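You operate a simulated robot arm through the tools that you are given. There is no shell and no other tool. Be economical: measure what you need, move in short steps, check, and stop when the job is done.

Carry out the task below with a simulated robot arm. There is one attempt and no reset: what you move stays moved.

JOB
Open the lower wash drawer, fetch the grey cloth and set it in the inside of the lower wash drawer, then shut the drawer. Take the blue brush and leave it on top of the clear stacked cups on the side table. Fetch the blue cloth and set it on the grid of the orange machine. Fetch the job block labelled "JOB 57" from the side table and set it on the top of the bench. Fetch the black seal and set it on the yellow job card. Fetch the white seal and set it on the blue filter plate. Do these in any order. Set down upright: blue brush.

Only the result counts: the job must be done as asked and must still hold three seconds after the hand-in. Knocking over, shifting, dropping, spilling or breaking anything else fails it. A push-on lid holds only when it is set on centred and level and pressed home; a screw cap is set on level and turned clockwise until tight. Flat cloth is picked up by pressing the open fingertips on it (5 to 10 N) and closing them slowly along it; thin cloth reads only 2 to 8 mm in the jaws.

ROBOT AND FRAMES
A 7-joint arm with a two-finger parallel gripper on a trunk, on a base that drives. Base frame: it is fixed to the floor where the robot stands at the start and does not move with it; the origin is under the middle of the robot, x ahead of it, y to its left, z up. Readings come in mm, degrees, newtons and seconds.
With the tool pointing down near the work surface it reaches from about 100 to 820 mm from the robot's upright axis, wherever it stands. Its first joint turns from -166.0 to 166.0 degrees. Places, roughly: black seal (4x4x2 cm) [-1800, -200, 900]; blue brush (10x4x4 cm) [-900, -1900, 400]; blue cloth (10x7x3 cm) [-600, -1800, 400]; blue filter plate (9x9x1 cm) [-3100, -700, 900]; grey cloth (10x7x3 cm) [-2400, -2800, 900]; grid of the orange machine (59x13x3 cm) [800, -6600, 1100]; inside of the lower wash drawer [1000, 100, 500]; job block [-1000, -1250, 1000]; lower wash drawer [900, 0, 500]; stacked cups (10x10x11 cm) [-900, -1500, 1000]; top of the bench [-2300, -200, 900]; white seal (4x4x2 cm) [-1900, -100, 900]; yellow job card [-1500, 250, 1000]. Payload 3.91 kg.
The tool frame sits at the grasp point between the pads (the TCP): z along the fingers, y along the line on which they close. The tips reach 30 mm beyond it. The gripper opens to 110 mm. The fingers are 20 mm wide and 10 mm thick; the gripper's body (48 by 112 mm) begins 55 mm behind the TCP.
Orientation is told as [roll, pitch, yaw] about the base's x, y, z axes, in that order, counted from this pose: with the fingers straight down and closing along the base's y, the tool's x points along the base's -x, its y along +y and its z along -z.

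CONTROLS
- The arm moves only by the tool jog_arm. Its argument "commands" is a list of rows, each a list of 7 numbers: the turn, a rotation vector about the base's x, y, z in degrees, then the shift along the base's x, y, z in mm, then the closure in counts, from 0 (fully open) to 255 (shut). In form: [[wx, wy, wz, dx, dy, dz, hand], ...]. A call has 1 to 12 rows; each row is the pose to reach, as a shift and turn from the pose commanded when the call began. Rows are played at 5 a second. More than 50 mm and 8.6 degrees between two rows, or a gripper value outside its range, and nothing of the call is played. A pose out of reach is approached as far as the arm can. The call stops where the force on the tool passes 40 N (or 10 N more than at its start, if that is more) or the arm is blocked; 0.2 s more then pass. Each finger travels about 72 mm/s and halts on what it meets, pressing with about 34 N; the grip force reading is that of the motor and also rises with nothing between the fingers. The clock runs only during rows and for 0.2 s after the last one: add rows that repeat a pose to give the fingers time. The reply holds the time, the measured pose of the TCP, the force on the tool along the base axes, the opening and the grip force, in the units named above and with some noise, with the torque about the TCP (base axes, N m) and any sound that the robot's microphone picked up.
- Cameras (640 x 400 px; columns grow to the right, rows downward): "scene" is now at [227.9, -12.2, 1395.5]; the picture's right is [-0.19, -0.98, 0.00], its down [-0.90, 0.17, -0.40] and it looks along [0.40, -0.08, -0.92] (base axes); focal length 276 px, centre (320, 200). "wrist" rides on the gripper at [72, 17, -103] in the tool frame; the picture's right is [-0.23, 0.97, 0.00], its down [-0.76, -0.18, -0.62] and it looks along [-0.61, -0.14, 0.78] (tool axes); focal length 222 px, centre (320, 200). There is no depth. A picture from a camera that has moved, and an enlarged one, comes with that camera's place and axes in the base frame and with its lens.
- grab_frame(camera): a new picture of that camera. No time passes.
- raise_lower(by): slides the trunk up (or, below 0, down) by that many mm; the arm and the scene camera ride with it, the base frame stays. It gives what a move gives, with no picture.
- drive_base(legs): drives the robot by 1 to 6 legs, each [ahead, left, turn to the left] in mm, mm and degrees, along the robot's own axes; the way and the turn of a leg run together, so that a leg with both is an arc; at most 1500 mm and 180 degrees a leg. The arm and the cameras ride along, it lands a little off, and it stops where it bumps. It gives what a move gives.
- aim_head(pan, tilt): turns the head with the scene camera to pan (to the left, within 86 degrees either way) and tilt (down, from -29 to 69), counted from straight ahead of the robot. It gives what a move gives.
- inspect(camera, box): a new picture of the part [left, top, right, bottom] of that camera's present view, enlarged. No time passes.
- hand_in(): hands the job in; it is judged then, once.

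Go step by step. Nothing tells you exact positions but the pictures and the camera data: compare them with the known pose of the tool, close in by small moves and look again before you grip or let go. The budget is 207 turns and 192 pictures, counting those below and the enlarged ones. Unless the task says otherwise, let go and move clear before handing in.

The tools are called after "Call:" as a command line: name --pt "numbers of a row" for each row, then --argument value for the rest, lists and objects as JSON in quotes. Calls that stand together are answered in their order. jog_arm: Moves the arm, as the interface text tells. Its arguments: {"type":"object","properties":{"commands":{"type":"array"}},"required":["commands"]} The other tools are called the same way: raise_lower (by) slides the trunk up or down; drive_base (legs) drives the base; aim_head (pan, tilt) turns the head that bears the scene camera; grab_frame (camera) takes a picture; inspect (camera, box) takes an enlarged picture of a part of a camera's view; hand_in () hands the job in.

At the start:

```text
clock: 0.0
tool_pos: [553.5, -42.6, 818.8]
tool_rot: [-0.1, -0.1, 0.1]
contact_force: [-0.6, 0.1, 0.2]
ft_torque: [0.0, 0.02, -0.03]
finger_gap: 110.1
grasp_force: 0.1
trunk travel left (down, up): [-625.0, 57.0]
robot x, y, heading: [-3.0, -5.3, 0.0]
head pan, tilt: [-10.9, 66.2]
```

scene: 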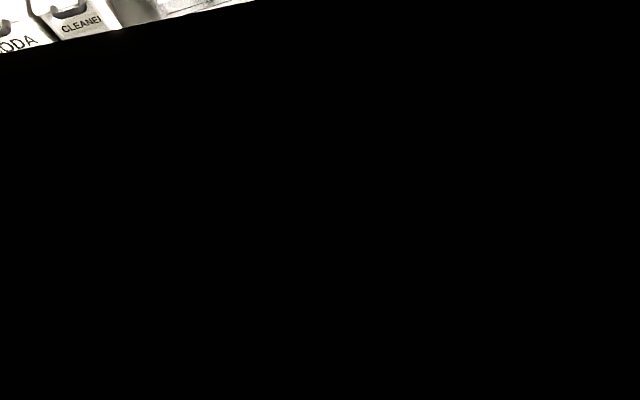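
wrist: 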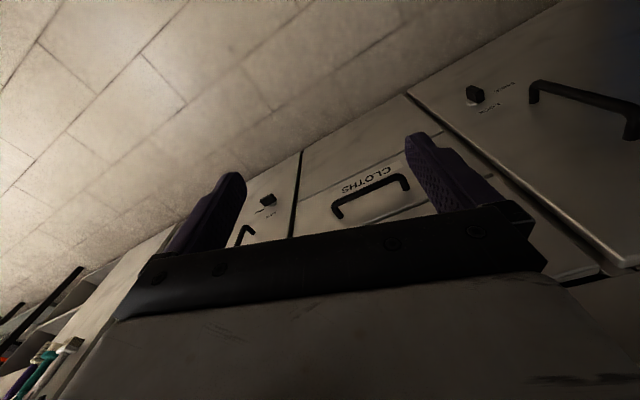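

The scene camera looks down at something dark; the wrist sees a cabinet with a drawer labelled CLOTHS. I'll look ahead first with the head.

Call:
aim_head --pan 0 --tilt 35

Call:
grab_frame --camera "scene"

```text
clock: 1.0
tool_pos: [553.8, -43.1, 820.5]
tool_rot: [0.0, 0.0, 0.0]
contact_force: [-0.4, -0.3, 0.4]
ft_torque: [0.01, 0.03, -0.02]
finger_gap: 110.0
grasp_force: 0.0
trunk travel left (down, up): [-625.0, 57.0]
robot x, y, heading: [-3.1, -1.0, -0.1]
head pan, tilt: [0.0, 35.0]
```

```text
189 pictures are left
camera scene: at [257.8, -1.1, 1436.6], right [0.0, -1.0, 0.0], down [-0.57, 0.0, -0.82], along [0.82, 0.0, -0.57], focal length 276 px, centre (320, 200)
```

scene: 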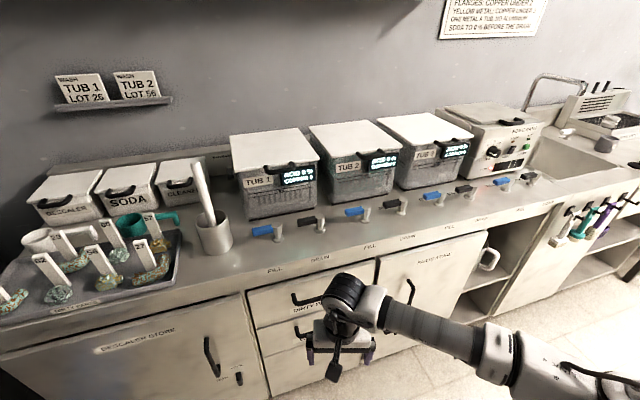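

I see the wash bench with two drawers under the counter. I'll survey the room.

Call:
inspect --camera "scene" --box '[200, 240, 480, 400]'

Call:
aim_head --pan -80 --tilt 20

Call:
grab_frame --camera "scene"

Call:
aim_head --pan 80 --tilt 20

Call:
grab_frame --camera "scene"

```text
2.29 times, centred on (340, 320) of scene
camera zoom: at [257.8, -1.1, 1436.6], right [0.0, -1.0, 0.0], down [-0.57, 0.0, -0.82], along [0.82, 0.0, -0.57], focal length 630 px, centre (274, -74)
```

zoom: 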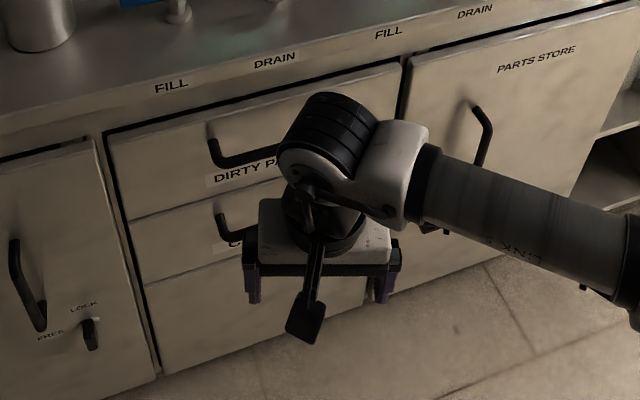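

```text
clock: 2.5
tool_pos: [553.7, -42.4, 818.5]
tool_rot: [0.1, 0.1, 0.0]
contact_force: [0.4, 0.2, 0.1]
ft_torque: [0.01, 0.0, 0.02]
finger_gap: 110.3
grasp_force: 0.1
trunk travel left (down, up): [-625.0, 57.0]
robot x, y, heading: [-2.5, 0.2, -0.2]
head pan, tilt: [-80.0, 20.0]
```

```text
187 pictures are left
camera scene: at [186.0, -92.8, 1460.5], right [-0.98, -0.17, 0.0], down [-0.06, 0.34, -0.94], along [0.16, -0.93, -0.34], focal length 276 px, centre (320, 200)
```

scene: 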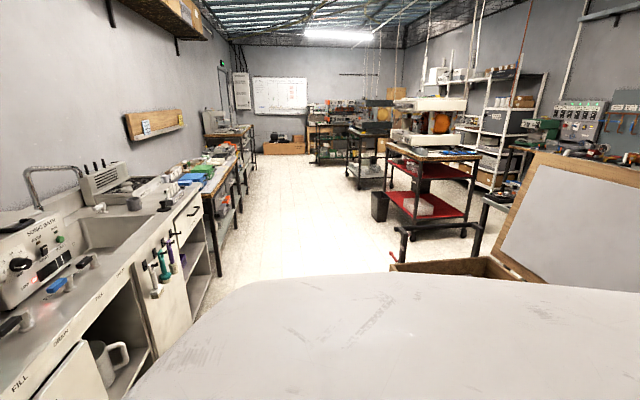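

```text
clock: 5.0
tool_pos: [553.7, -41.5, 820.4]
tool_rot: [-0.1, 0.0, -0.1]
contact_force: [0.5, 0.2, 0.5]
ft_torque: [0.02, 0.01, -0.02]
finger_gap: 110.1
grasp_force: 0.0
trunk travel left (down, up): [-625.0, 57.0]
robot x, y, heading: [1.1, 0.3, -0.1]
head pan, tilt: [80.0, 20.0]
```

```text
186 pictures are left
camera scene: at [186.0, 90.6, 1460.5], right [0.98, -0.17, 0.0], down [-0.06, -0.34, -0.94], along [0.16, 0.93, -0.34], focal length 276 px, centre (320, 200)
```

scene: 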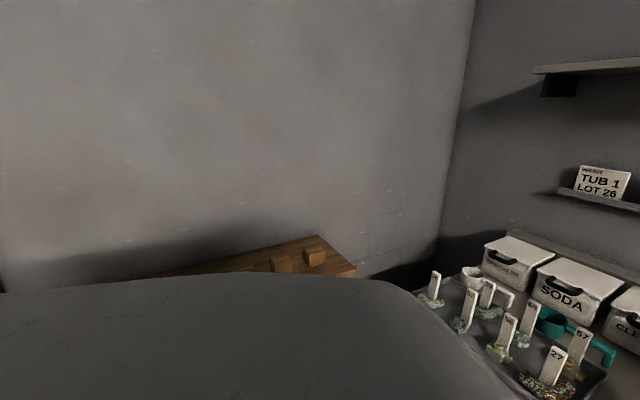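

Behind-right is the workshop. First I'll pull the arm in and aside and look at the drawers properly.

Call:
jog_arm --pt "0 0 0 -40 -40 0 0" --pt "0 0 0 -80 -80 0 0" --pt "0 0 0 -110 -120 0 0" --pt "0 0 0 -140 -160 0 0" --pt "0 0 0 -170 -200 0 0" --pt "0 0 0 -200 -240 0 0" --pt "0 0 0 -200 -280 0 0"

Call:
aim_head --pan 0 --tilt 48

Call:
grab_frame --camera "scene"

Call:
grab_frame --camera "wrist"

```text
refused: row 1 steps farther than a row can; nothing moved
```

```text
clock: 6.5
tool_pos: [554.2, -42.1, 820.2]
tool_rot: [0.0, -0.1, 0.0]
contact_force: [-0.6, 0.9, 0.1]
ft_torque: [0.01, 0.01, 0.01]
finger_gap: 110.0
grasp_force: 0.0
trunk travel left (down, up): [-625.0, 57.0]
robot x, y, heading: [0.6, -0.9, 0.0]
head pan, tilt: [0.0, 48.0]
```

```text
185 pictures are left
camera scene: at [248.6, -1.0, 1417.7], right [0.0, -1.0, 0.0], down [-0.74, 0.0, -0.67], along [0.67, 0.0, -0.74], focal length 276 px, centre (320, 200)
```

scene: 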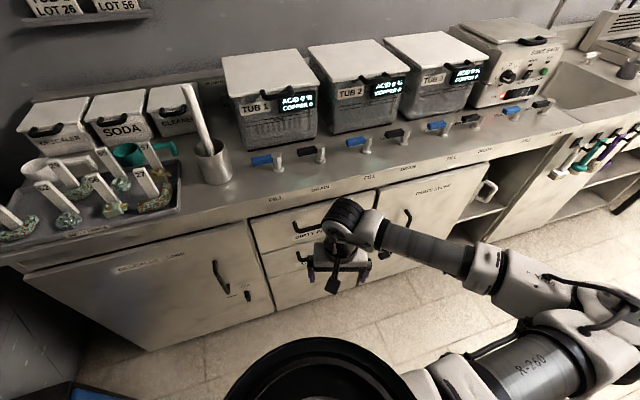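

```text
184 pictures are left
camera wrist: at [481.4, -25.7, 923.3], right [0.23, 0.97, 0.0], down [0.76, -0.18, 0.62], along [0.61, -0.14, -0.78], focal length 222 px, centre (320, 200)
```

wrist: 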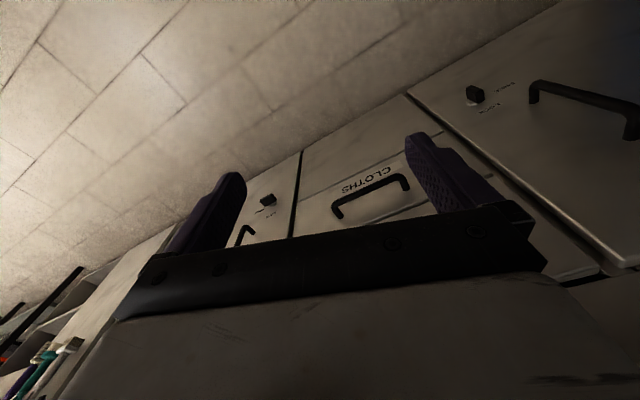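

Rows must be ≤50 mm total; repeat the move aside with shorter steps.

Call:
jog_arm --pt "0 0 0 -30 -30 0 0" --pt "0 0 0 -60 -60 0 0" --pt "0 0 0 -90 -90 0 0" --pt "0 0 0 -120 -120 0 0" --pt "0 0 0 -150 -150 0 0" --pt "0 0 0 -150 -190 0 0" --pt "0 0 0 -150 -230 0 0" --pt "0 0 0 -150 -270 0 0"

Call:
grab_frame --camera "wrist"

Call:
inspect --camera "scene" --box '[200, 150, 440, 300]'

```text
clock: 8.3
tool_pos: [407.1, -306.5, 816.8]
tool_rot: [0.5, -0.2, 0.3]
contact_force: [-0.5, 0.4, -0.6]
ft_torque: [0.02, 0.02, 0.01]
finger_gap: 110.0
grasp_force: 0.0
out of reach, approached as far as the arm can: row 4, 5
trunk travel left (down, up): [-625.0, 57.0]
robot x, y, heading: [0.1, 0.1, 0.0]
head pan, tilt: [0.0, 48.0]
```

```text
183 pictures are left
camera wrist: at [334.2, -292.0, 920.5], right [0.22, 0.98, 0.01], down [0.76, -0.18, 0.62], along [0.61, -0.13, -0.78], focal length 222 px, centre (320, 200)
```

wrist: 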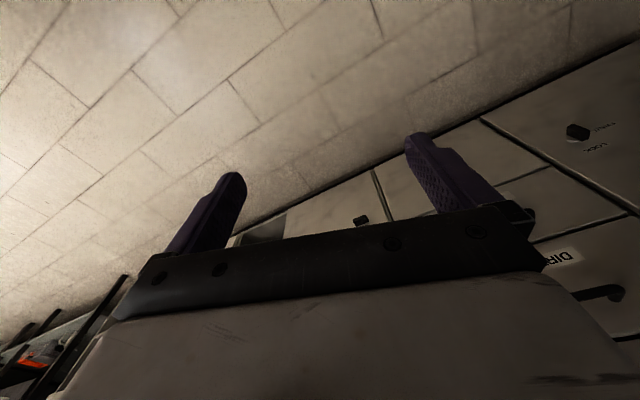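

```text
2.67 times, centred on (320, 225) of scene
camera zoom: at [248.4, -1.3, 1417.7], right [0.0, -1.0, 0.0], down [-0.74, 0.0, -0.67], along [0.67, 0.0, -0.74], focal length 735 px, centre (320, 133)
```

zoom: 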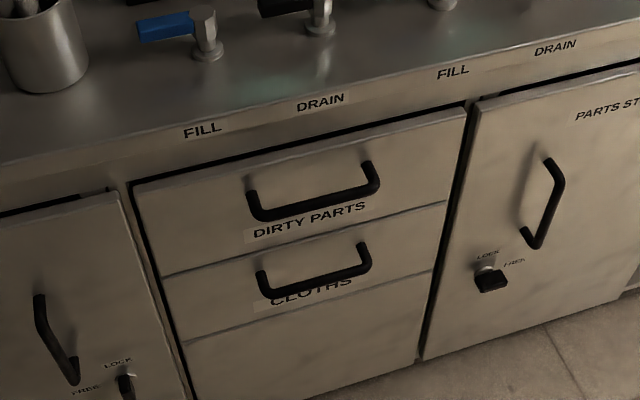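

CLOTHS is the lower drawer; its bar runs roughly from (729,72) to (767,-62) at z≈584, the counter being turned about 16° from the base. I'll turn the robot square to it and yaw the gripper so it closes across the bar.

Call:
drive_base --legs '[[-60, 0, 16.3]]'

Call:
jog_arm --pt "0 0 -8 0 0 0 0" --pt "0 0 -16 0 0 0 0" --pt "0 0 -24 0 0 0 0" --pt "0 0 -32 0 0 0 0" --pt "0 0 -40 0 0 0 0" --pt "0 0 -48 0 0 0 0" --pt "0 0 -56 0 0 0 0" --pt "0 0 -64 0 0 0 0" --pt "0 0 -72 0 0 0 0" --pt "0 0 -80 0 0 0 0" --pt "0 0 -88 0 0 0 0" --pt "0 0 -90 0 0 0 0"

Call:
raise_lower --by -250

```text
clock: 9.6
tool_pos: [418.7, -190.9, 817.4]
tool_rot: [0.5, -0.3, 16.3]
contact_force: [0.2, 0.3, -0.2]
ft_torque: [0.02, 0.01, -0.01]
finger_gap: 109.9
grasp_force: 0.1
trunk travel left (down, up): [-625.0, 57.0]
robot x, y, heading: [-57.0, -6.8, 16.0]
head pan, tilt: [0.0, 48.0]
```

```text
clock: 12.2
tool_pos: [420.8, -175.1, 805.8]
tool_rot: [2.1, 2.6, -74.2]
contact_force: [0.1, -0.2, -0.2]
ft_torque: [-0.01, 0.01, 0.01]
finger_gap: 109.9
grasp_force: 0.2
trunk travel left (down, up): [-625.0, 57.0]
robot x, y, heading: [-59.0, -6.5, 16.1]
head pan, tilt: [0.0, 48.0]
```

```text
clock: 14.8
tool_pos: [420.6, -173.6, 555.6]
tool_rot: [1.7, 2.6, -73.6]
contact_force: [1.1, 0.0, -0.2]
ft_torque: [0.02, 0.0, 0.01]
finger_gap: 109.9
grasp_force: 0.0
trunk travel left (down, up): [-375.0, 307.0]
robot x, y, heading: [-58.1, -9.8, 16.2]
head pan, tilt: [0.0, 48.0]
```

Call:
jog_arm --pt "2.2 -7.7 0 18 12 3 0" --pt "4.5 -15.4 0 36 24 6 0" --pt "6.7 -23 0 54 36 9 0" --pt "9 -30.7 0 72 48 12 0" --pt "11.2 -38.4 0 90 60 15 0" --pt "13.4 -46 0 108 72 18 0" --pt "15.7 -53.8 0 126 84 21 0" --pt "17.9 -61.4 0 144 96 24 0" --pt "20.2 -69 0 162 108 27 0" --pt "22.4 -76.8 0 180 120 30 0" --pt "22.4 -76.8 0 198 135 32 0"

Call:
grab_frame --camera "scene"

Call:
grab_frame --camera "wrist"

```text
clock: 16.1
tool_pos: [542.1, -70.5, 584.4]
tool_rot: [43.1, -1.1, -64.3]
contact_force: [0.1, 0.6, -0.5]
ft_torque: [0.0, 0.01, 0.02]
finger_gap: 109.8
grasp_force: 0.1
trunk travel left (down, up): [-375.0, 307.0]
robot x, y, heading: [-58.1, -4.1, 16.0]
head pan, tilt: [0.0, 48.0]
stopped in row 6: the arm was blocked; the commanded pose is now the measured one
```

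```text
181 pictures are left
camera scene: at [180.9, 60.1, 1167.7], right [0.28, -0.96, 0.0], down [-0.71, -0.21, -0.67], along [0.64, 0.19, -0.74], focal length 276 px, centre (320, 200)
```

scene: 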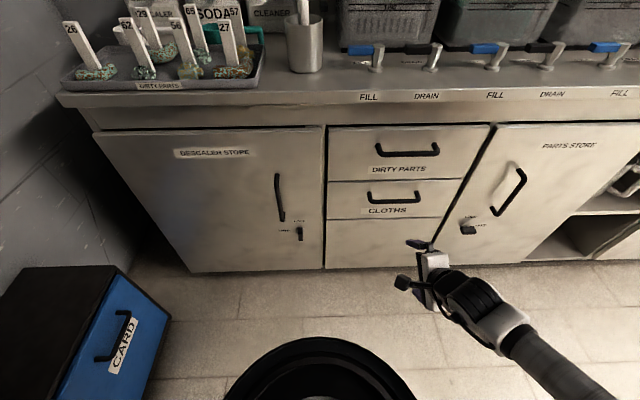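

```text
180 pictures are left
camera wrist: at [456.9, -29.0, 670.5], right [0.73, 0.11, 0.67], down [-0.17, -0.92, 0.35], along [0.66, -0.37, -0.66], focal length 222 px, centre (320, 200)
```

wrist: 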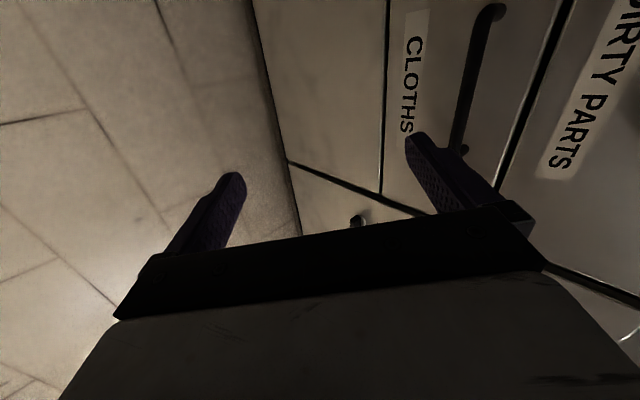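

Call:
jog_arm --pt "0 0 0 20 10 0 0" --pt "2.2 -7.7 0 20 10 0 0" --pt "4.5 -15.4 0 20 10 0 0" --pt "6.7 -23 0 20 10 0 0"

Call:
inspect --camera "scene" --box '[320, 150, 640, 350]'

```text
clock: 17.1
tool_pos: [577.1, 12.6, 578.8]
tool_rot: [60.8, -4.8, -53.9]
contact_force: [0.1, 0.2, -0.6]
ft_torque: [0.05, 0.0, 0.02]
finger_gap: 110.0
grasp_force: 0.1
trunk travel left (down, up): [-375.0, 307.0]
robot x, y, heading: [-56.8, -8.5, 16.3]
head pan, tilt: [0.0, 48.0]
stopped in row 4: the arm was blocked; the commanded pose is now the measured one
```

```text
2.00 times, centred on (480, 250) of scene
camera zoom: at [186.1, 61.7, 1164.1], right [0.28, -0.96, 0.0], down [-0.72, -0.21, -0.66], along [0.64, 0.19, -0.75], focal length 551 px, centre (0, 100)
```

zoom: 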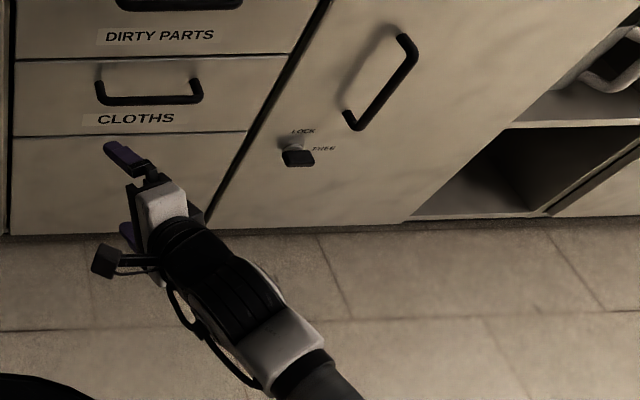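

The arm can only tilt to about 60° here, but that still lets the fingers straddle the bar. I'll position using the base, with fingers half-closed, then look.

Call:
drive_base --legs '[[90, -59, 0]]'

Call:
jog_arm --pt "0 0 0 0 0 6 60" --pt "0 0 0 0 0 12 120" --pt "0 0 0 0 0 12 140" --pt "0 0 0 0 0 12 140"

Call:
grab_frame --camera "wrist"

Call:
inspect --camera "scene" --box '[320, 150, 640, 350]'

```text
clock: 18.2
tool_pos: [681.2, -21.7, 579.1]
tool_rot: [61.2, -4.5, -54.1]
contact_force: [-0.9, 0.1, -0.2]
ft_torque: [0.02, 0.01, -0.03]
finger_gap: 110.0
grasp_force: 0.1
trunk travel left (down, up): [-375.0, 307.0]
robot x, y, heading: [44.3, -44.6, 16.1]
head pan, tilt: [0.0, 48.0]
```

```text
clock: 19.2
tool_pos: [681.9, -21.1, 593.5]
tool_rot: [61.2, -4.3, -54.0]
contact_force: [-0.3, 0.5, 0.1]
ft_torque: [0.01, -0.02, 0.02]
finger_gap: 49.4
grasp_force: 0.1
trunk travel left (down, up): [-375.0, 307.0]
robot x, y, heading: [42.3, -39.6, 16.1]
head pan, tilt: [0.0, 48.0]
```

```text
178 pictures are left
camera wrist: at [569.4, -6.4, 651.8], right [0.47, 0.15, 0.87], down [-0.07, -0.98, 0.2], along [0.88, -0.16, -0.45], focal length 222 px, centre (320, 200)
```

wrist: 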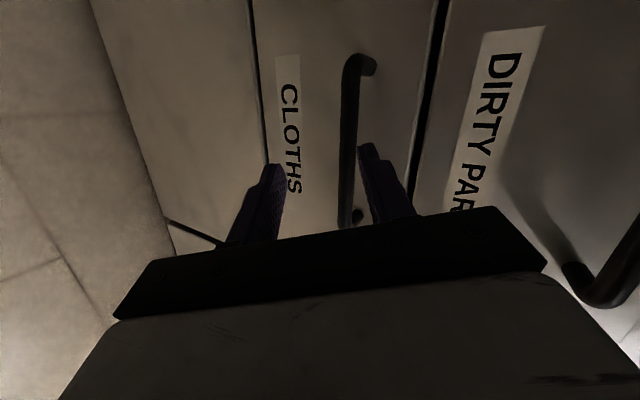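

```text
2.00 times, centred on (480, 250) of scene
camera zoom: at [288.5, 26.1, 1166.0], right [0.28, -0.96, 0.0], down [-0.72, -0.21, -0.67], along [0.64, 0.19, -0.75], focal length 551 px, centre (0, 100)
```

zoom: 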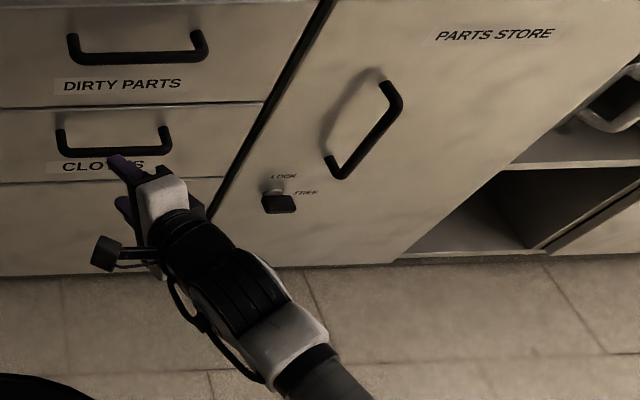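

Bar lies between the fingers. Approach 55 mm along the normal, then close.

Call:
jog_arm --pt "0 0 0 20 7 0 140" --pt "0 0 0 38 13 -1 140" --pt "0 0 0 52 18 -3 140"

Call:
grab_frame --camera "wrist"

```text
clock: 20.1
tool_pos: [731.5, -2.5, 593.0]
tool_rot: [61.4, -4.7, -54.2]
contact_force: [0.3, -0.1, 0.3]
ft_torque: [0.0, 0.03, -0.03]
finger_gap: 49.6
grasp_force: 0.1
trunk travel left (down, up): [-375.0, 307.0]
robot x, y, heading: [41.5, -44.0, 16.2]
head pan, tilt: [0.0, 48.0]
```

```text
176 pictures are left
camera wrist: at [620.3, 11.6, 651.1], right [0.47, 0.15, 0.87], down [-0.07, -0.98, 0.2], along [0.88, -0.16, -0.45], focal length 222 px, centre (320, 200)
```

wrist: 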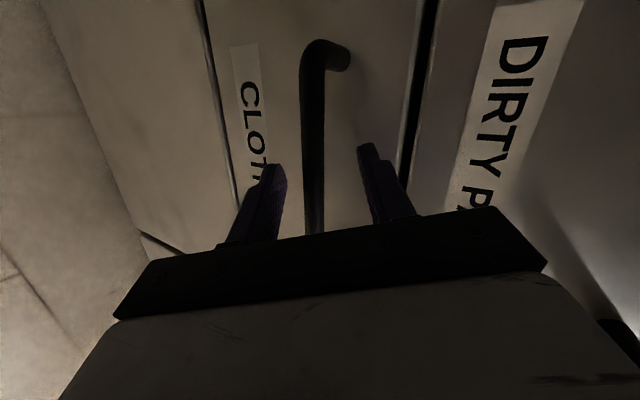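

Call:
jog_arm --pt "0 0 0 0 0 0 180" --pt "0 0 0 0 0 0 220" --pt "0 0 0 0 0 0 255" --pt "0 0 0 0 0 0 255"

Call:
grab_frame --camera "wrist"

```text
clock: 21.1
tool_pos: [733.2, -3.3, 589.6]
tool_rot: [61.1, -4.5, -54.3]
contact_force: [-20.9, -8.0, -21.1]
ft_torque: [0.48, 0.75, -0.71]
finger_gap: 18.2
grasp_force: 44.9
trunk travel left (down, up): [-375.0, 307.0]
robot x, y, heading: [41.5, -40.8, 15.8]
head pan, tilt: [0.0, 48.0]
```

```text
175 pictures are left
camera wrist: at [620.0, 11.0, 648.7], right [0.48, 0.14, 0.87], down [-0.08, -0.98, 0.2], along [0.88, -0.16, -0.45], focal length 222 px, centre (320, 200)
```

wrist: 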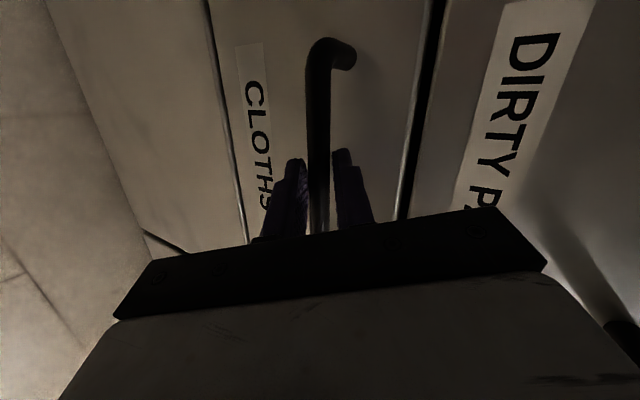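

The bar is gripped. I pull by driving backwards.

Call:
drive_base --legs '[[-250, 0, 0]]'

Call:
grab_frame --camera "scene"

```text
clock: 22.7
tool_pos: [530.4, -67.3, 590.0]
tool_rot: [60.9, -4.7, -54.9]
contact_force: [0.6, 0.5, 0.1]
ft_torque: [0.86, 0.35, -0.55]
finger_gap: 18.1
grasp_force: 44.8
trunk travel left (down, up): [-375.0, 307.0]
robot x, y, heading: [-159.7, -104.0, 16.1]
head pan, tilt: [0.0, 48.0]
stopped in leg 1: the force on the tool passed its limit at 42 N (the readings are from after the stop); the commanded pose is now the measured one
```

```text
174 pictures are left
camera scene: at [78.5, -32.9, 1167.9], right [0.28, -0.96, 0.0], down [-0.71, -0.21, -0.67], along [0.64, 0.19, -0.74], focal length 276 px, centre (320, 200)
```

scene: 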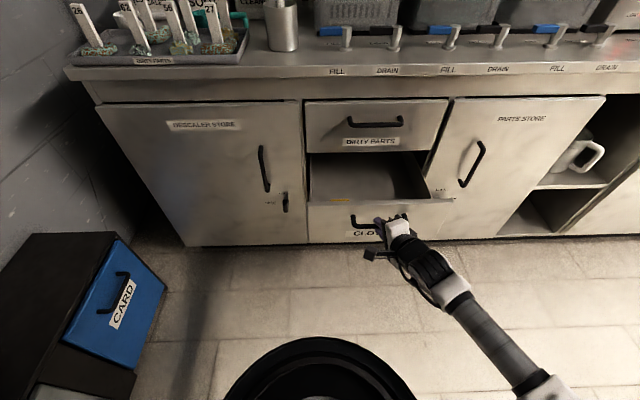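

Drawer is open about 213 mm. Release and back off.

Call:
jog_arm --pt "0 0 0 0 0 0 200" --pt "0 0 0 0 0 0 140" --pt "0 0 0 0 0 0 140" --pt "0 0 0 -19 -5 0 140" --pt "0 0 0 -38 -11 0 140" --pt "0 0 0 -76 -22 0 140"

Call:
grab_frame --camera "scene"

```text
clock: 24.3
tool_pos: [459.5, -48.1, 585.6]
tool_rot: [61.8, -3.8, -49.2]
contact_force: [0.0, -0.2, 0.1]
ft_torque: [0.03, -0.01, 0.0]
finger_gap: 49.6
grasp_force: 0.0
trunk travel left (down, up): [-375.0, 307.0]
robot x, y, heading: [-160.6, -101.0, 16.2]
head pan, tilt: [0.0, 48.0]
stopped in row 6: the arm was blocked; the commanded pose is now the measured one
```

```text
173 pictures are left
camera scene: at [84.9, -33.6, 1166.5], right [0.28, -0.96, 0.0], down [-0.72, -0.21, -0.66], along [0.64, 0.19, -0.75], focal length 276 px, centre (320, 200)
```

scene: 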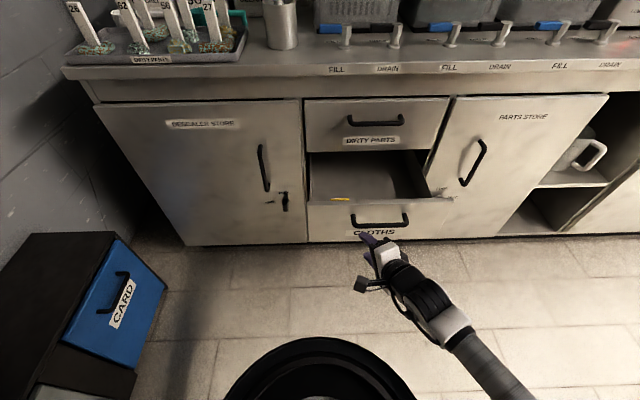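

Back off, raise the trunk, and restore the tool to straight down.

Call:
drive_base --legs '[[-120, 0, 0]]'

Call:
raise_lower --by 250

Call:
jog_arm --pt "-5 5.8 0 0 0 0 0" --pt "-10 11.5 0 0 -5 0 0" --pt "-15 17.2 0 0 -10 0 0" --pt "-20 23 0 0 -15 0 0" --pt "-25 28.7 0 0 -20 0 0" --pt "-30 34.5 0 0 -25 0 0" --pt "-35 40.2 0 0 -30 0 0" --pt "-40 46 0 0 -40 0 0" --pt "-40 46 0 0 -40 0 0"

Call:
aim_head --pan -86 --tilt 25

Call:
grab_frame --camera "scene"

```text
clock: 25.6
tool_pos: [346.2, -83.4, 583.9]
tool_rot: [61.5, -4.1, -49.3]
contact_force: [1.1, -0.1, -0.3]
ft_torque: [-0.03, -0.03, 0.01]
finger_gap: 49.5
grasp_force: 0.0
trunk travel left (down, up): [-375.0, 307.0]
robot x, y, heading: [-272.2, -135.4, 15.9]
head pan, tilt: [0.0, 48.0]
```

```text
clock: 28.1
tool_pos: [343.6, -83.2, 838.2]
tool_rot: [61.8, -4.3, -49.4]
contact_force: [-0.3, -0.5, 0.6]
ft_torque: [-0.01, 0.01, 0.0]
finger_gap: 49.7
grasp_force: 0.0
trunk travel left (down, up): [-625.0, 57.0]
robot x, y, heading: [-276.0, -131.5, 16.1]
head pan, tilt: [0.0, 48.0]
```

```text
clock: 30.1
tool_pos: [344.0, -123.1, 839.8]
tool_rot: [0.6, -2.4, -45.4]
contact_force: [-0.4, 0.4, 0.9]
ft_torque: [-0.02, -0.03, 0.0]
finger_gap: 109.9
grasp_force: 0.0
trunk travel left (down, up): [-625.0, 57.0]
robot x, y, heading: [-273.3, -131.4, 16.0]
head pan, tilt: [0.0, 48.0]
```

```text
clock: 31.7
tool_pos: [345.5, -122.5, 839.2]
tool_rot: [0.8, -2.4, -45.5]
contact_force: [-0.1, -0.1, 0.3]
ft_torque: [0.02, -0.01, 0.03]
finger_gap: 109.8
grasp_force: 0.1
trunk travel left (down, up): [-625.0, 57.0]
robot x, y, heading: [-278.2, -131.0, 16.0]
head pan, tilt: [-85.9, 25.0]
```

```text
172 pictures are left
camera scene: at [-79.4, -174.2, 1452.4], right [-0.94, -0.34, 0.0], down [-0.15, 0.4, -0.91], along [0.31, -0.85, -0.42], focal length 276 px, centre (320, 200)
```

scene: 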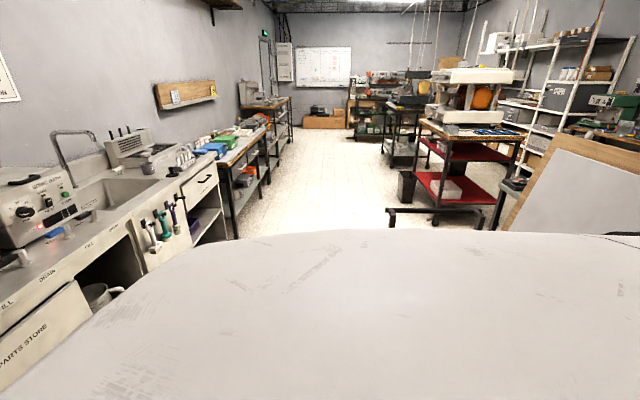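

Call:
drive_base --legs '[[0, 0, -100]]'

Call:
aim_head --pan 0 --tilt 25

Call:
grab_frame --camera "scene"

Call:
aim_head --pan -75 --tilt 25

Call:
grab_frame --camera "scene"

```text
clock: 36.3
tool_pos: [-335.2, -749.0, 840.3]
tool_rot: [0.7, -2.4, -142.0]
contact_force: [0.8, 0.0, 0.1]
ft_torque: [-0.02, 0.02, 0.0]
finger_gap: 110.0
grasp_force: 0.1
trunk travel left (down, up): [-625.0, 57.0]
robot x, y, heading: [-275.2, -133.4, -80.7]
head pan, tilt: [-85.9, 25.0]
```

```text
clock: 37.9
tool_pos: [-334.6, -749.8, 839.8]
tool_rot: [0.7, -2.4, -142.1]
contact_force: [0.2, 0.5, 0.0]
ft_torque: [-0.01, -0.01, 0.04]
finger_gap: 110.3
grasp_force: 0.1
trunk travel left (down, up): [-625.0, 57.0]
robot x, y, heading: [-275.6, -132.9, -80.8]
head pan, tilt: [0.0, 25.0]
```

```text
171 pictures are left
camera scene: at [-231.6, -393.3, 1452.4], right [-0.99, -0.16, 0.0], down [-0.07, 0.42, -0.91], along [0.15, -0.89, -0.42], focal length 276 px, centre (320, 200)
```

scene: 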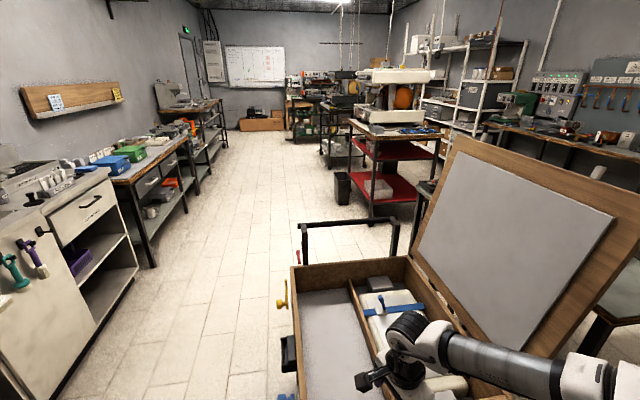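

```text
clock: 39.4
tool_pos: [-334.4, -750.2, 839.4]
tool_rot: [0.6, -2.4, -142.0]
contact_force: [0.4, 0.5, 0.6]
ft_torque: [-0.03, 0.02, 0.02]
finger_gap: 110.0
grasp_force: 0.1
trunk travel left (down, up): [-625.0, 57.0]
robot x, y, heading: [-275.1, -136.0, -80.5]
head pan, tilt: [-75.0, 25.0]
```

```text
170 pictures are left
camera scene: at [-330.5, -340.6, 1452.4], right [-0.41, 0.91, 0.0], down [0.38, 0.17, -0.91], along [-0.82, -0.38, -0.42], focal length 276 px, centre (320, 200)
```

scene: 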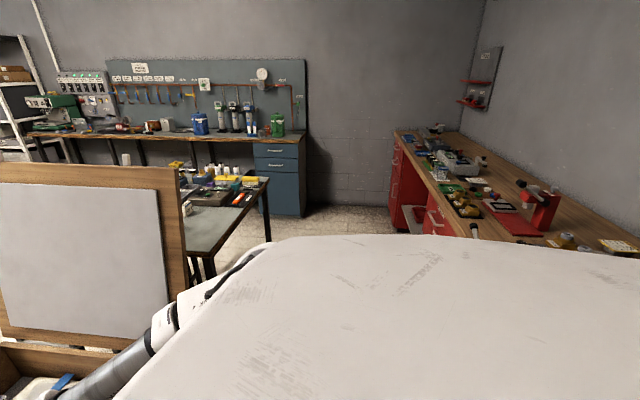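

Call:
aim_head --pan -10 --tilt 45

Call:
grab_frame --camera "scene"

Call:
grab_frame --camera "wrist"

```text
clock: 40.8
tool_pos: [-334.3, -749.3, 839.7]
tool_rot: [0.7, -2.4, -142.0]
contact_force: [0.2, 0.1, -0.2]
ft_torque: [-0.01, 0.01, 0.0]
finger_gap: 109.8
grasp_force: 0.0
trunk travel left (down, up): [-625.0, 57.0]
robot x, y, heading: [-274.2, -133.0, -80.8]
head pan, tilt: [-10.0, 45.0]
```

```text
169 pictures are left
camera scene: at [-247.5, -383.8, 1421.9], right [-1.0, 0.01, 0.0], down [0.01, 0.71, -0.71], along [-0.01, -0.71, -0.71], focal length 276 px, centre (320, 200)
```

scene: 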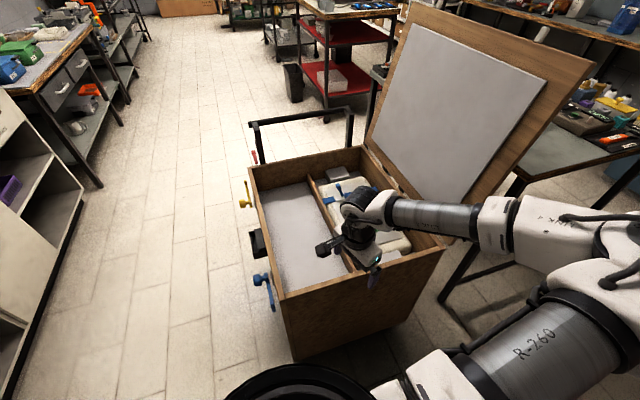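

```text
168 pictures are left
camera wrist: at [-265.1, -714.7, 940.1], right [0.42, -0.91, 0.02], down [-0.69, -0.31, 0.65], along [-0.58, -0.29, -0.76], focal length 222 px, centre (320, 200)
```

wrist: 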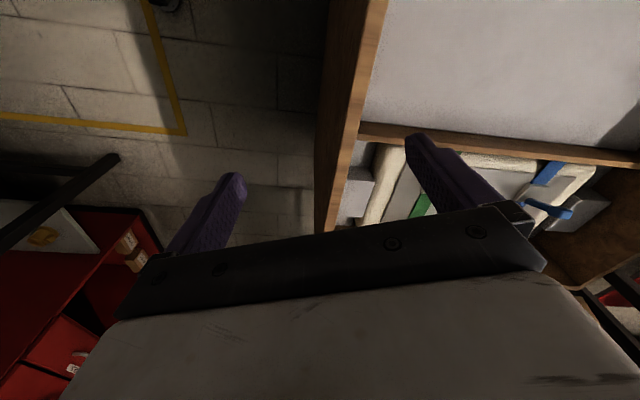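

The crate cart is ahead, the side table behind its lid, and the red bench to my right. I'll turn to face down the aisle between side table and bench, and drive in to survey.

Call:
drive_base --legs '[[0, 0, -83], [250, 0, 0]]'

Call:
aim_head --pan 0 --tilt 25

Call:
grab_frame --camera "scene"

Call:
aim_head --pan 60 --tilt 25

Call:
grab_frame --camera "scene"

Call:
aim_head --pan -60 --tilt 25

Call:
grab_frame --camera "scene"

```text
clock: 46.3
tool_pos: [-1140.7, -188.4, 840.5]
tool_rot: [0.7, -2.4, 132.8]
contact_force: [0.3, 0.6, 0.5]
ft_torque: [-0.01, -0.01, 0.02]
finger_gap: 109.8
grasp_force: 0.1
trunk travel left (down, up): [-625.0, 57.0]
robot x, y, heading: [-520.6, -197.0, -165.7]
head pan, tilt: [-10.0, 45.0]
```

```text
clock: 47.1
tool_pos: [-1140.1, -187.9, 839.7]
tool_rot: [0.8, -2.4, 132.8]
contact_force: [-0.5, -0.3, 0.3]
ft_torque: [0.03, -0.03, -0.01]
finger_gap: 109.7
grasp_force: 0.0
trunk travel left (down, up): [-625.0, 57.0]
robot x, y, heading: [-524.5, -194.1, -165.5]
head pan, tilt: [0.0, 25.0]
```

```text
167 pictures are left
camera scene: at [-775.2, -262.4, 1452.3], right [-0.25, 0.97, 0.0], down [0.41, 0.1, -0.91], along [-0.88, -0.22, -0.42], focal length 276 px, centre (320, 200)
```

scene: 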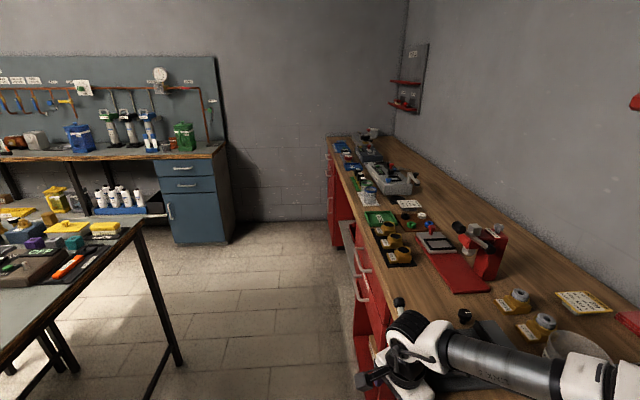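

```text
clock: 48.4
tool_pos: [-1138.9, -188.0, 839.5]
tool_rot: [0.8, -2.4, 132.8]
contact_force: [-0.1, 0.3, -0.5]
ft_torque: [-0.01, 0.02, 0.01]
finger_gap: 109.9
grasp_force: 0.1
trunk travel left (down, up): [-625.0, 57.0]
robot x, y, heading: [-520.0, -196.6, -165.6]
head pan, tilt: [60.0, 25.0]
```

```text
166 pictures are left
camera scene: at [-710.9, -328.4, 1452.4], right [-0.96, 0.27, 0.0], down [0.12, 0.41, -0.91], along [-0.25, -0.87, -0.42], focal length 276 px, centre (320, 200)
```

scene: 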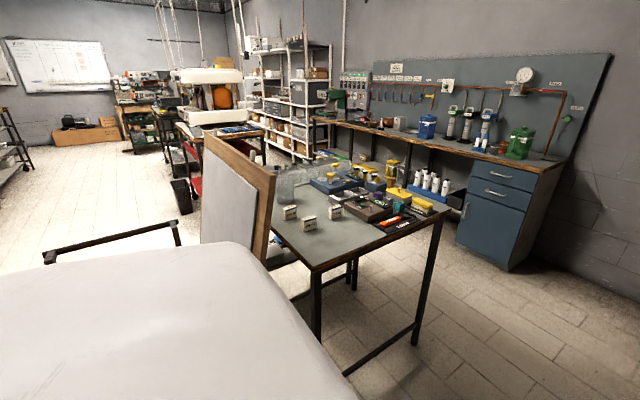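

```text
clock: 50.4
tool_pos: [-1139.9, -187.9, 840.1]
tool_rot: [0.8, -2.4, 132.9]
contact_force: [0.5, 0.3, 0.5]
ft_torque: [0.0, 0.0, 0.01]
finger_gap: 110.0
grasp_force: 0.1
trunk travel left (down, up): [-625.0, 57.0]
robot x, y, heading: [-521.0, -198.7, -165.9]
head pan, tilt: [-60.0, 25.0]
```

```text
165 pictures are left
camera scene: at [-750.2, -173.8, 1452.4], right [0.72, 0.7, 0.0], down [0.3, -0.3, -0.91], along [-0.63, 0.65, -0.42], focal length 276 px, centre (320, 200)
```

scene: 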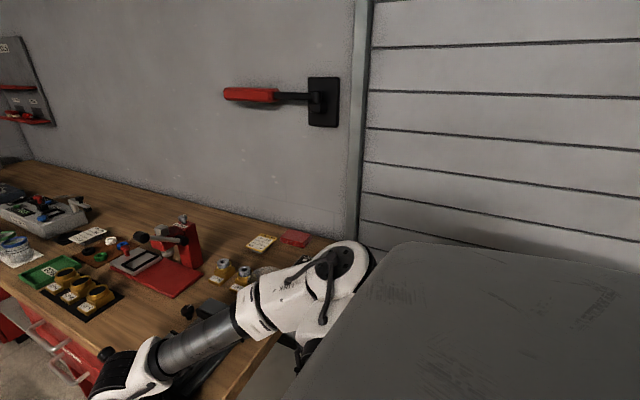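

The hand is close to the bench corner; I'll check with the wrist camera and inspect the bench.

Call:
raise_lower --by 55

Call:
grab_frame --camera "wrist"

Call:
aim_head --pan -10 --tilt 30

Call:
inspect --camera "scene" --box '[200, 80, 520, 280]'

Call:
inspect --camera "scene" --box '[320, 200, 640, 400]'

```text
clock: 51.4
tool_pos: [-1141.7, -187.7, 895.5]
tool_rot: [0.8, -2.4, 132.8]
contact_force: [0.3, 0.5, -0.5]
ft_torque: [-0.01, -0.02, 0.0]
finger_gap: 109.9
grasp_force: 0.1
trunk travel left (down, up): [-680.0, 2.0]
robot x, y, heading: [-521.0, -198.4, -165.3]
head pan, tilt: [-60.0, 25.0]
```

```text
164 pictures are left
camera wrist: at [-1099.5, -255.2, 995.5], right [-0.87, -0.5, 0.02], down [-0.36, 0.67, 0.65], along [-0.34, 0.56, -0.76], focal length 222 px, centre (320, 200)
```

wrist: 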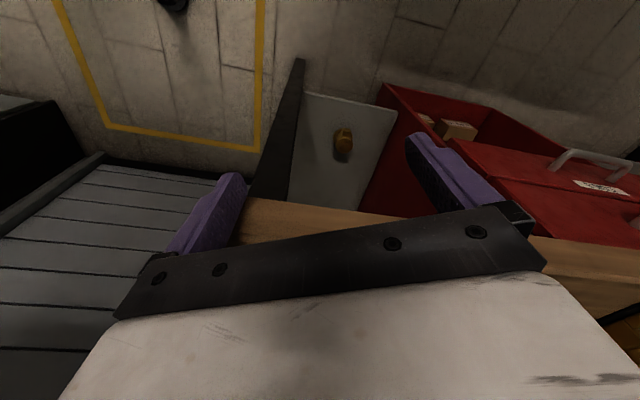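

```text
clock: 52.6
tool_pos: [-1141.0, -187.1, 894.4]
tool_rot: [0.7, -2.4, 132.8]
contact_force: [-0.6, 0.1, -0.2]
ft_torque: [0.01, -0.04, 0.01]
finger_gap: 110.1
grasp_force: 0.0
trunk travel left (down, up): [-680.0, 2.0]
robot x, y, heading: [-520.3, -195.6, -165.5]
head pan, tilt: [-10.0, 30.0]
```

```text
2.00 times, centred on (360, 180) of scene
camera zoom: at [-776.0, -246.4, 1499.5], right [-0.07, 1.0, 0.0], down [0.5, 0.04, -0.87], along [-0.86, -0.06, -0.5], focal length 551 px, centre (240, 240)
```

zoom: 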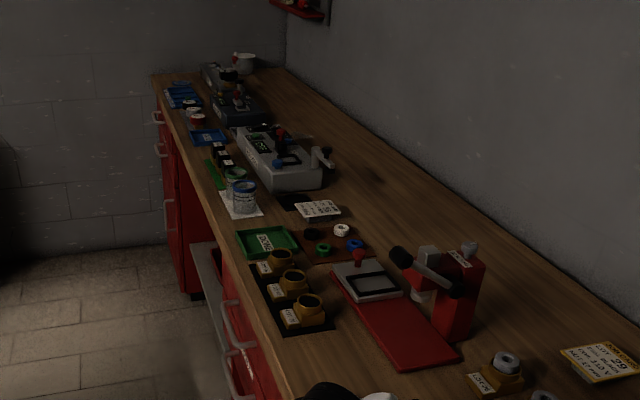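

```text
2.00 times, centred on (480, 300) of scene
camera zoom: at [-776.0, -246.4, 1499.5], right [-0.07, 1.0, 0.0], down [0.5, 0.04, -0.87], along [-0.86, -0.06, -0.5], focal length 551 px, centre (0, 0)
```

zoom: 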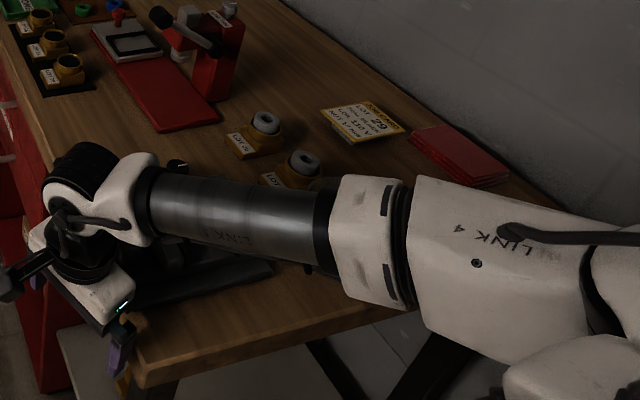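

Seals are at about (-1886,-91) white and (-1864,-160) black on the bench (z≈890); yellow card near (-1468,280); blue plate near (-3100,-654). I'll raise and tuck the arm before driving into the aisle.

Call:
jog_arm --pt "0 0 0 15 0 40 0" --pt "0 0 0 30 0 80 0" --pt "0 0 0 45 0 120 0" --pt "0 0 0 60 0 160 0" --pt "0 0 0 75 0 200 0" --pt "0 0 0 90 0 240 0" --pt "0 0 0 105 0 280 0" --pt "0 0 0 120 0 300 0"

Call:
drive_base --legs '[[0, 250, 0], [1266, 0, 0]]'

Call:
aim_head --pan -60 --tilt 35

Call:
grab_frame --camera "scene"

```text
clock: 54.4
tool_pos: [-1020.0, -190.8, 1196.1]
tool_rot: [0.8, -2.4, 132.8]
contact_force: [0.2, -0.2, -0.3]
ft_torque: [0.02, 0.01, -0.01]
finger_gap: 110.0
grasp_force: 0.1
trunk travel left (down, up): [-680.0, 2.0]
robot x, y, heading: [-521.3, -199.7, -165.6]
head pan, tilt: [-10.0, 30.0]
```

```text
clock: 63.0
tool_pos: [-2204.0, -747.3, 1194.9]
tool_rot: [0.8, -2.4, 132.7]
contact_force: [0.0, 0.1, 0.7]
ft_torque: [0.03, -0.02, 0.02]
finger_gap: 109.8
grasp_force: 0.0
trunk travel left (down, up): [-680.0, 2.0]
robot x, y, heading: [-1705.2, -753.5, -166.1]
head pan, tilt: [-10.0, 30.0]
```

```text
clock: 64.2
tool_pos: [-2204.7, -747.8, 1195.9]
tool_rot: [0.8, -2.4, 132.7]
contact_force: [0.4, -1.1, -0.3]
ft_torque: [0.05, 0.0, 0.01]
finger_gap: 110.1
grasp_force: 0.1
trunk travel left (down, up): [-680.0, 2.0]
robot x, y, heading: [-1705.6, -752.0, -166.0]
head pan, tilt: [-60.0, 35.0]
```

```text
161 pictures are left
camera scene: at [-1929.7, -733.7, 1491.7], right [0.72, 0.7, 0.0], down [0.4, -0.41, -0.82], along [-0.57, 0.59, -0.57], focal length 276 px, centre (320, 200)
```

scene: 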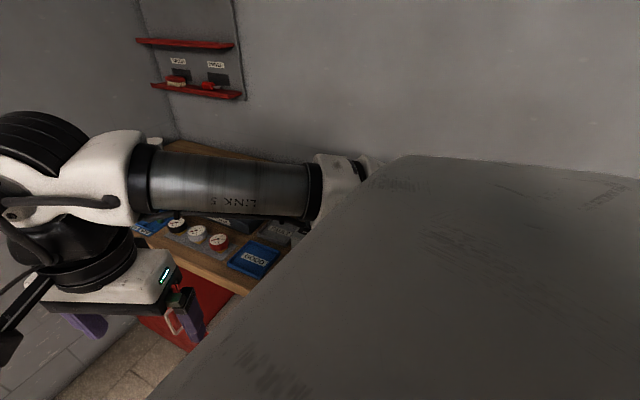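

Call:
drive_base --legs '[[0, 0, -87]]'

Call:
aim_head --pan 0 --tilt 40

Call:
grab_frame --camera "scene"

Call:
grab_frame --camera "wrist"

```text
clock: 68.3
tool_pos: [-1735.5, -255.0, 1195.5]
tool_rot: [0.9, -2.4, 47.2]
contact_force: [-0.7, 0.0, -0.1]
ft_torque: [0.05, 0.01, -0.01]
finger_gap: 110.0
grasp_force: 0.1
trunk travel left (down, up): [-680.0, 2.0]
robot x, y, heading: [-1704.8, -758.1, 108.8]
head pan, tilt: [-60.0, 35.0]
```

```text
clock: 69.6
tool_pos: [-1736.2, -256.6, 1195.0]
tool_rot: [0.9, -2.5, 47.1]
contact_force: [-1.2, 0.0, -0.7]
ft_torque: [-0.01, 0.01, -0.01]
finger_gap: 109.9
grasp_force: 0.0
trunk travel left (down, up): [-680.0, 2.0]
robot x, y, heading: [-1702.8, -756.0, 108.7]
head pan, tilt: [0.0, 40.0]
```

```text
160 pictures are left
camera scene: at [-1785.1, -513.8, 1484.1], right [0.95, 0.32, 0.0], down [0.21, -0.61, -0.77], along [-0.24, 0.73, -0.64], focal length 276 px, centre (320, 200)
```

scene: 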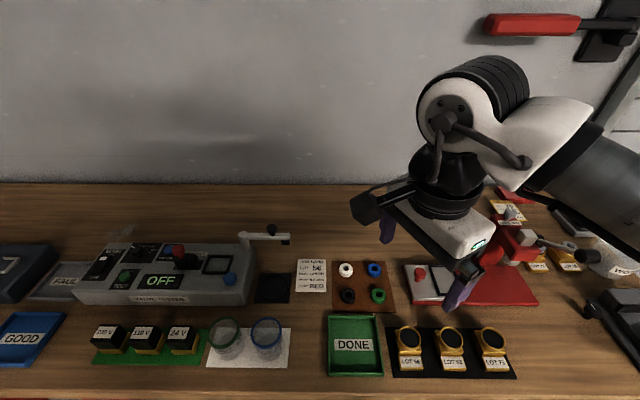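

```text
159 pictures are left
camera wrist: at [-1799.5, -301.8, 1295.9], right [-0.56, 0.83, 0.02], down [0.64, 0.41, 0.65], along [0.53, 0.38, -0.76], focal length 222 px, centre (320, 200)
```

wrist: 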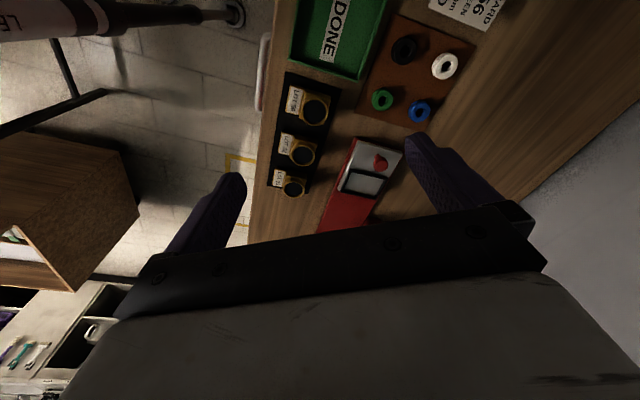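

Call:
inspect --camera "scene" --box '[280, 240, 420, 330]'

Call:
inspect --camera "wrist" --box '[350, 0, 510, 100]'

```text
4.44 times, centred on (350, 285) of scene
camera zoom: at [-1785.1, -513.8, 1484.1], right [0.95, 0.32, 0.0], down [0.21, -0.61, -0.77], along [-0.24, 0.73, -0.64], focal length 1225 px, centre (187, -178)
```

zoom: 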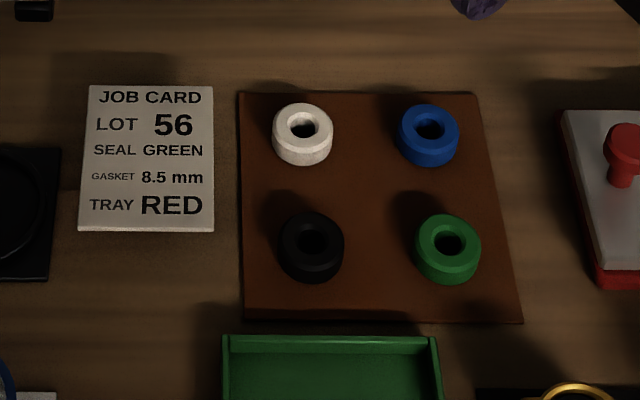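

```text
4.00 times, centred on (430, 50) of wrist
camera zoom: at [-1799.5, -301.8, 1295.9], right [-0.56, 0.83, 0.02], down [0.64, 0.41, 0.65], along [0.53, 0.38, -0.76], focal length 888 px, centre (-120, 800)
```

zoom: 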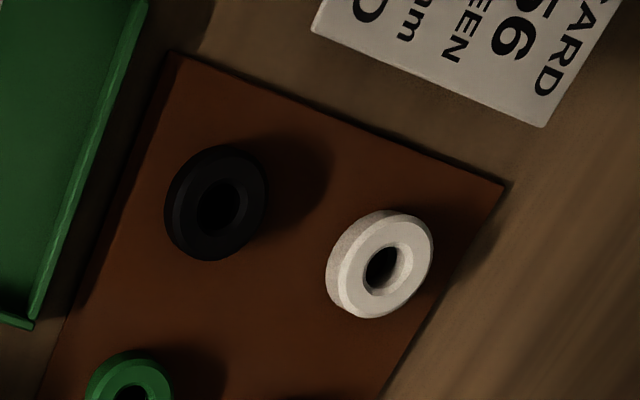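

Rings lie flat on a mat: white ≈(-1855,-99), black ≈(-1833,-163). I take white first: move above with fingers diagonal to the grid.

Call:
jog_arm --pt "0 0 4 -24 31 0 50" --pt "0 0 8 -48 62 0 100" --pt "0 0 12 -72 93 0 100" --pt "0 0 15 -96 125 0 100" --pt "0 0 15 -119 156 0 100" --pt "0 0 15 -119 156 -45 100" --pt "0 0 15 -119 156 -90 100" --pt "0 0 15 -119 156 -135 100" --pt "0 0 15 -119 156 -180 100" --pt "0 0 15 -119 156 -220 100"

Call:
grab_frame --camera "wrist"

Call:
inspect --camera "scene" --box '[240, 180, 440, 305]'

```text
clock: 71.8
tool_pos: [-1853.3, -95.6, 973.9]
tool_rot: [0.7, -2.4, 62.2]
contact_force: [0.8, 0.1, 0.4]
ft_torque: [0.0, 0.01, -0.01]
finger_gap: 66.9
grasp_force: 0.0
trunk travel left (down, up): [-680.0, 2.0]
robot x, y, heading: [-1703.1, -755.8, 108.5]
head pan, tilt: [0.0, 40.0]
```

```text
156 pictures are left
camera wrist: at [-1903.2, -158.6, 1075.0], right [-0.76, 0.65, 0.02], down [0.51, 0.56, 0.65], along [0.41, 0.5, -0.76], focal length 222 px, centre (320, 200)
```

wrist: 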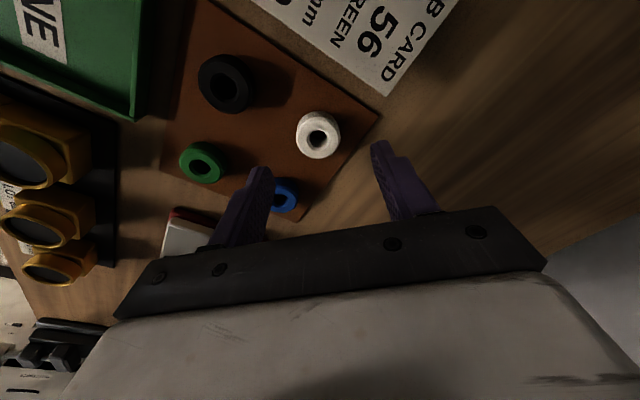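

```text
3.20 times, centred on (340, 242) of scene
camera zoom: at [-1785.2, -513.5, 1484.1], right [0.95, 0.32, 0.0], down [0.21, -0.61, -0.77], along [-0.25, 0.73, -0.64], focal length 882 px, centre (256, 64)
```

zoom: 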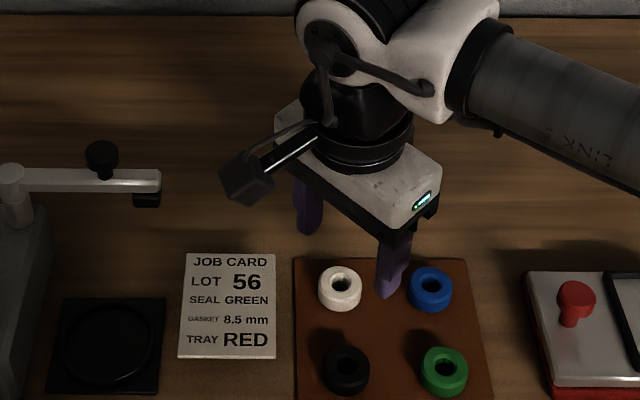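

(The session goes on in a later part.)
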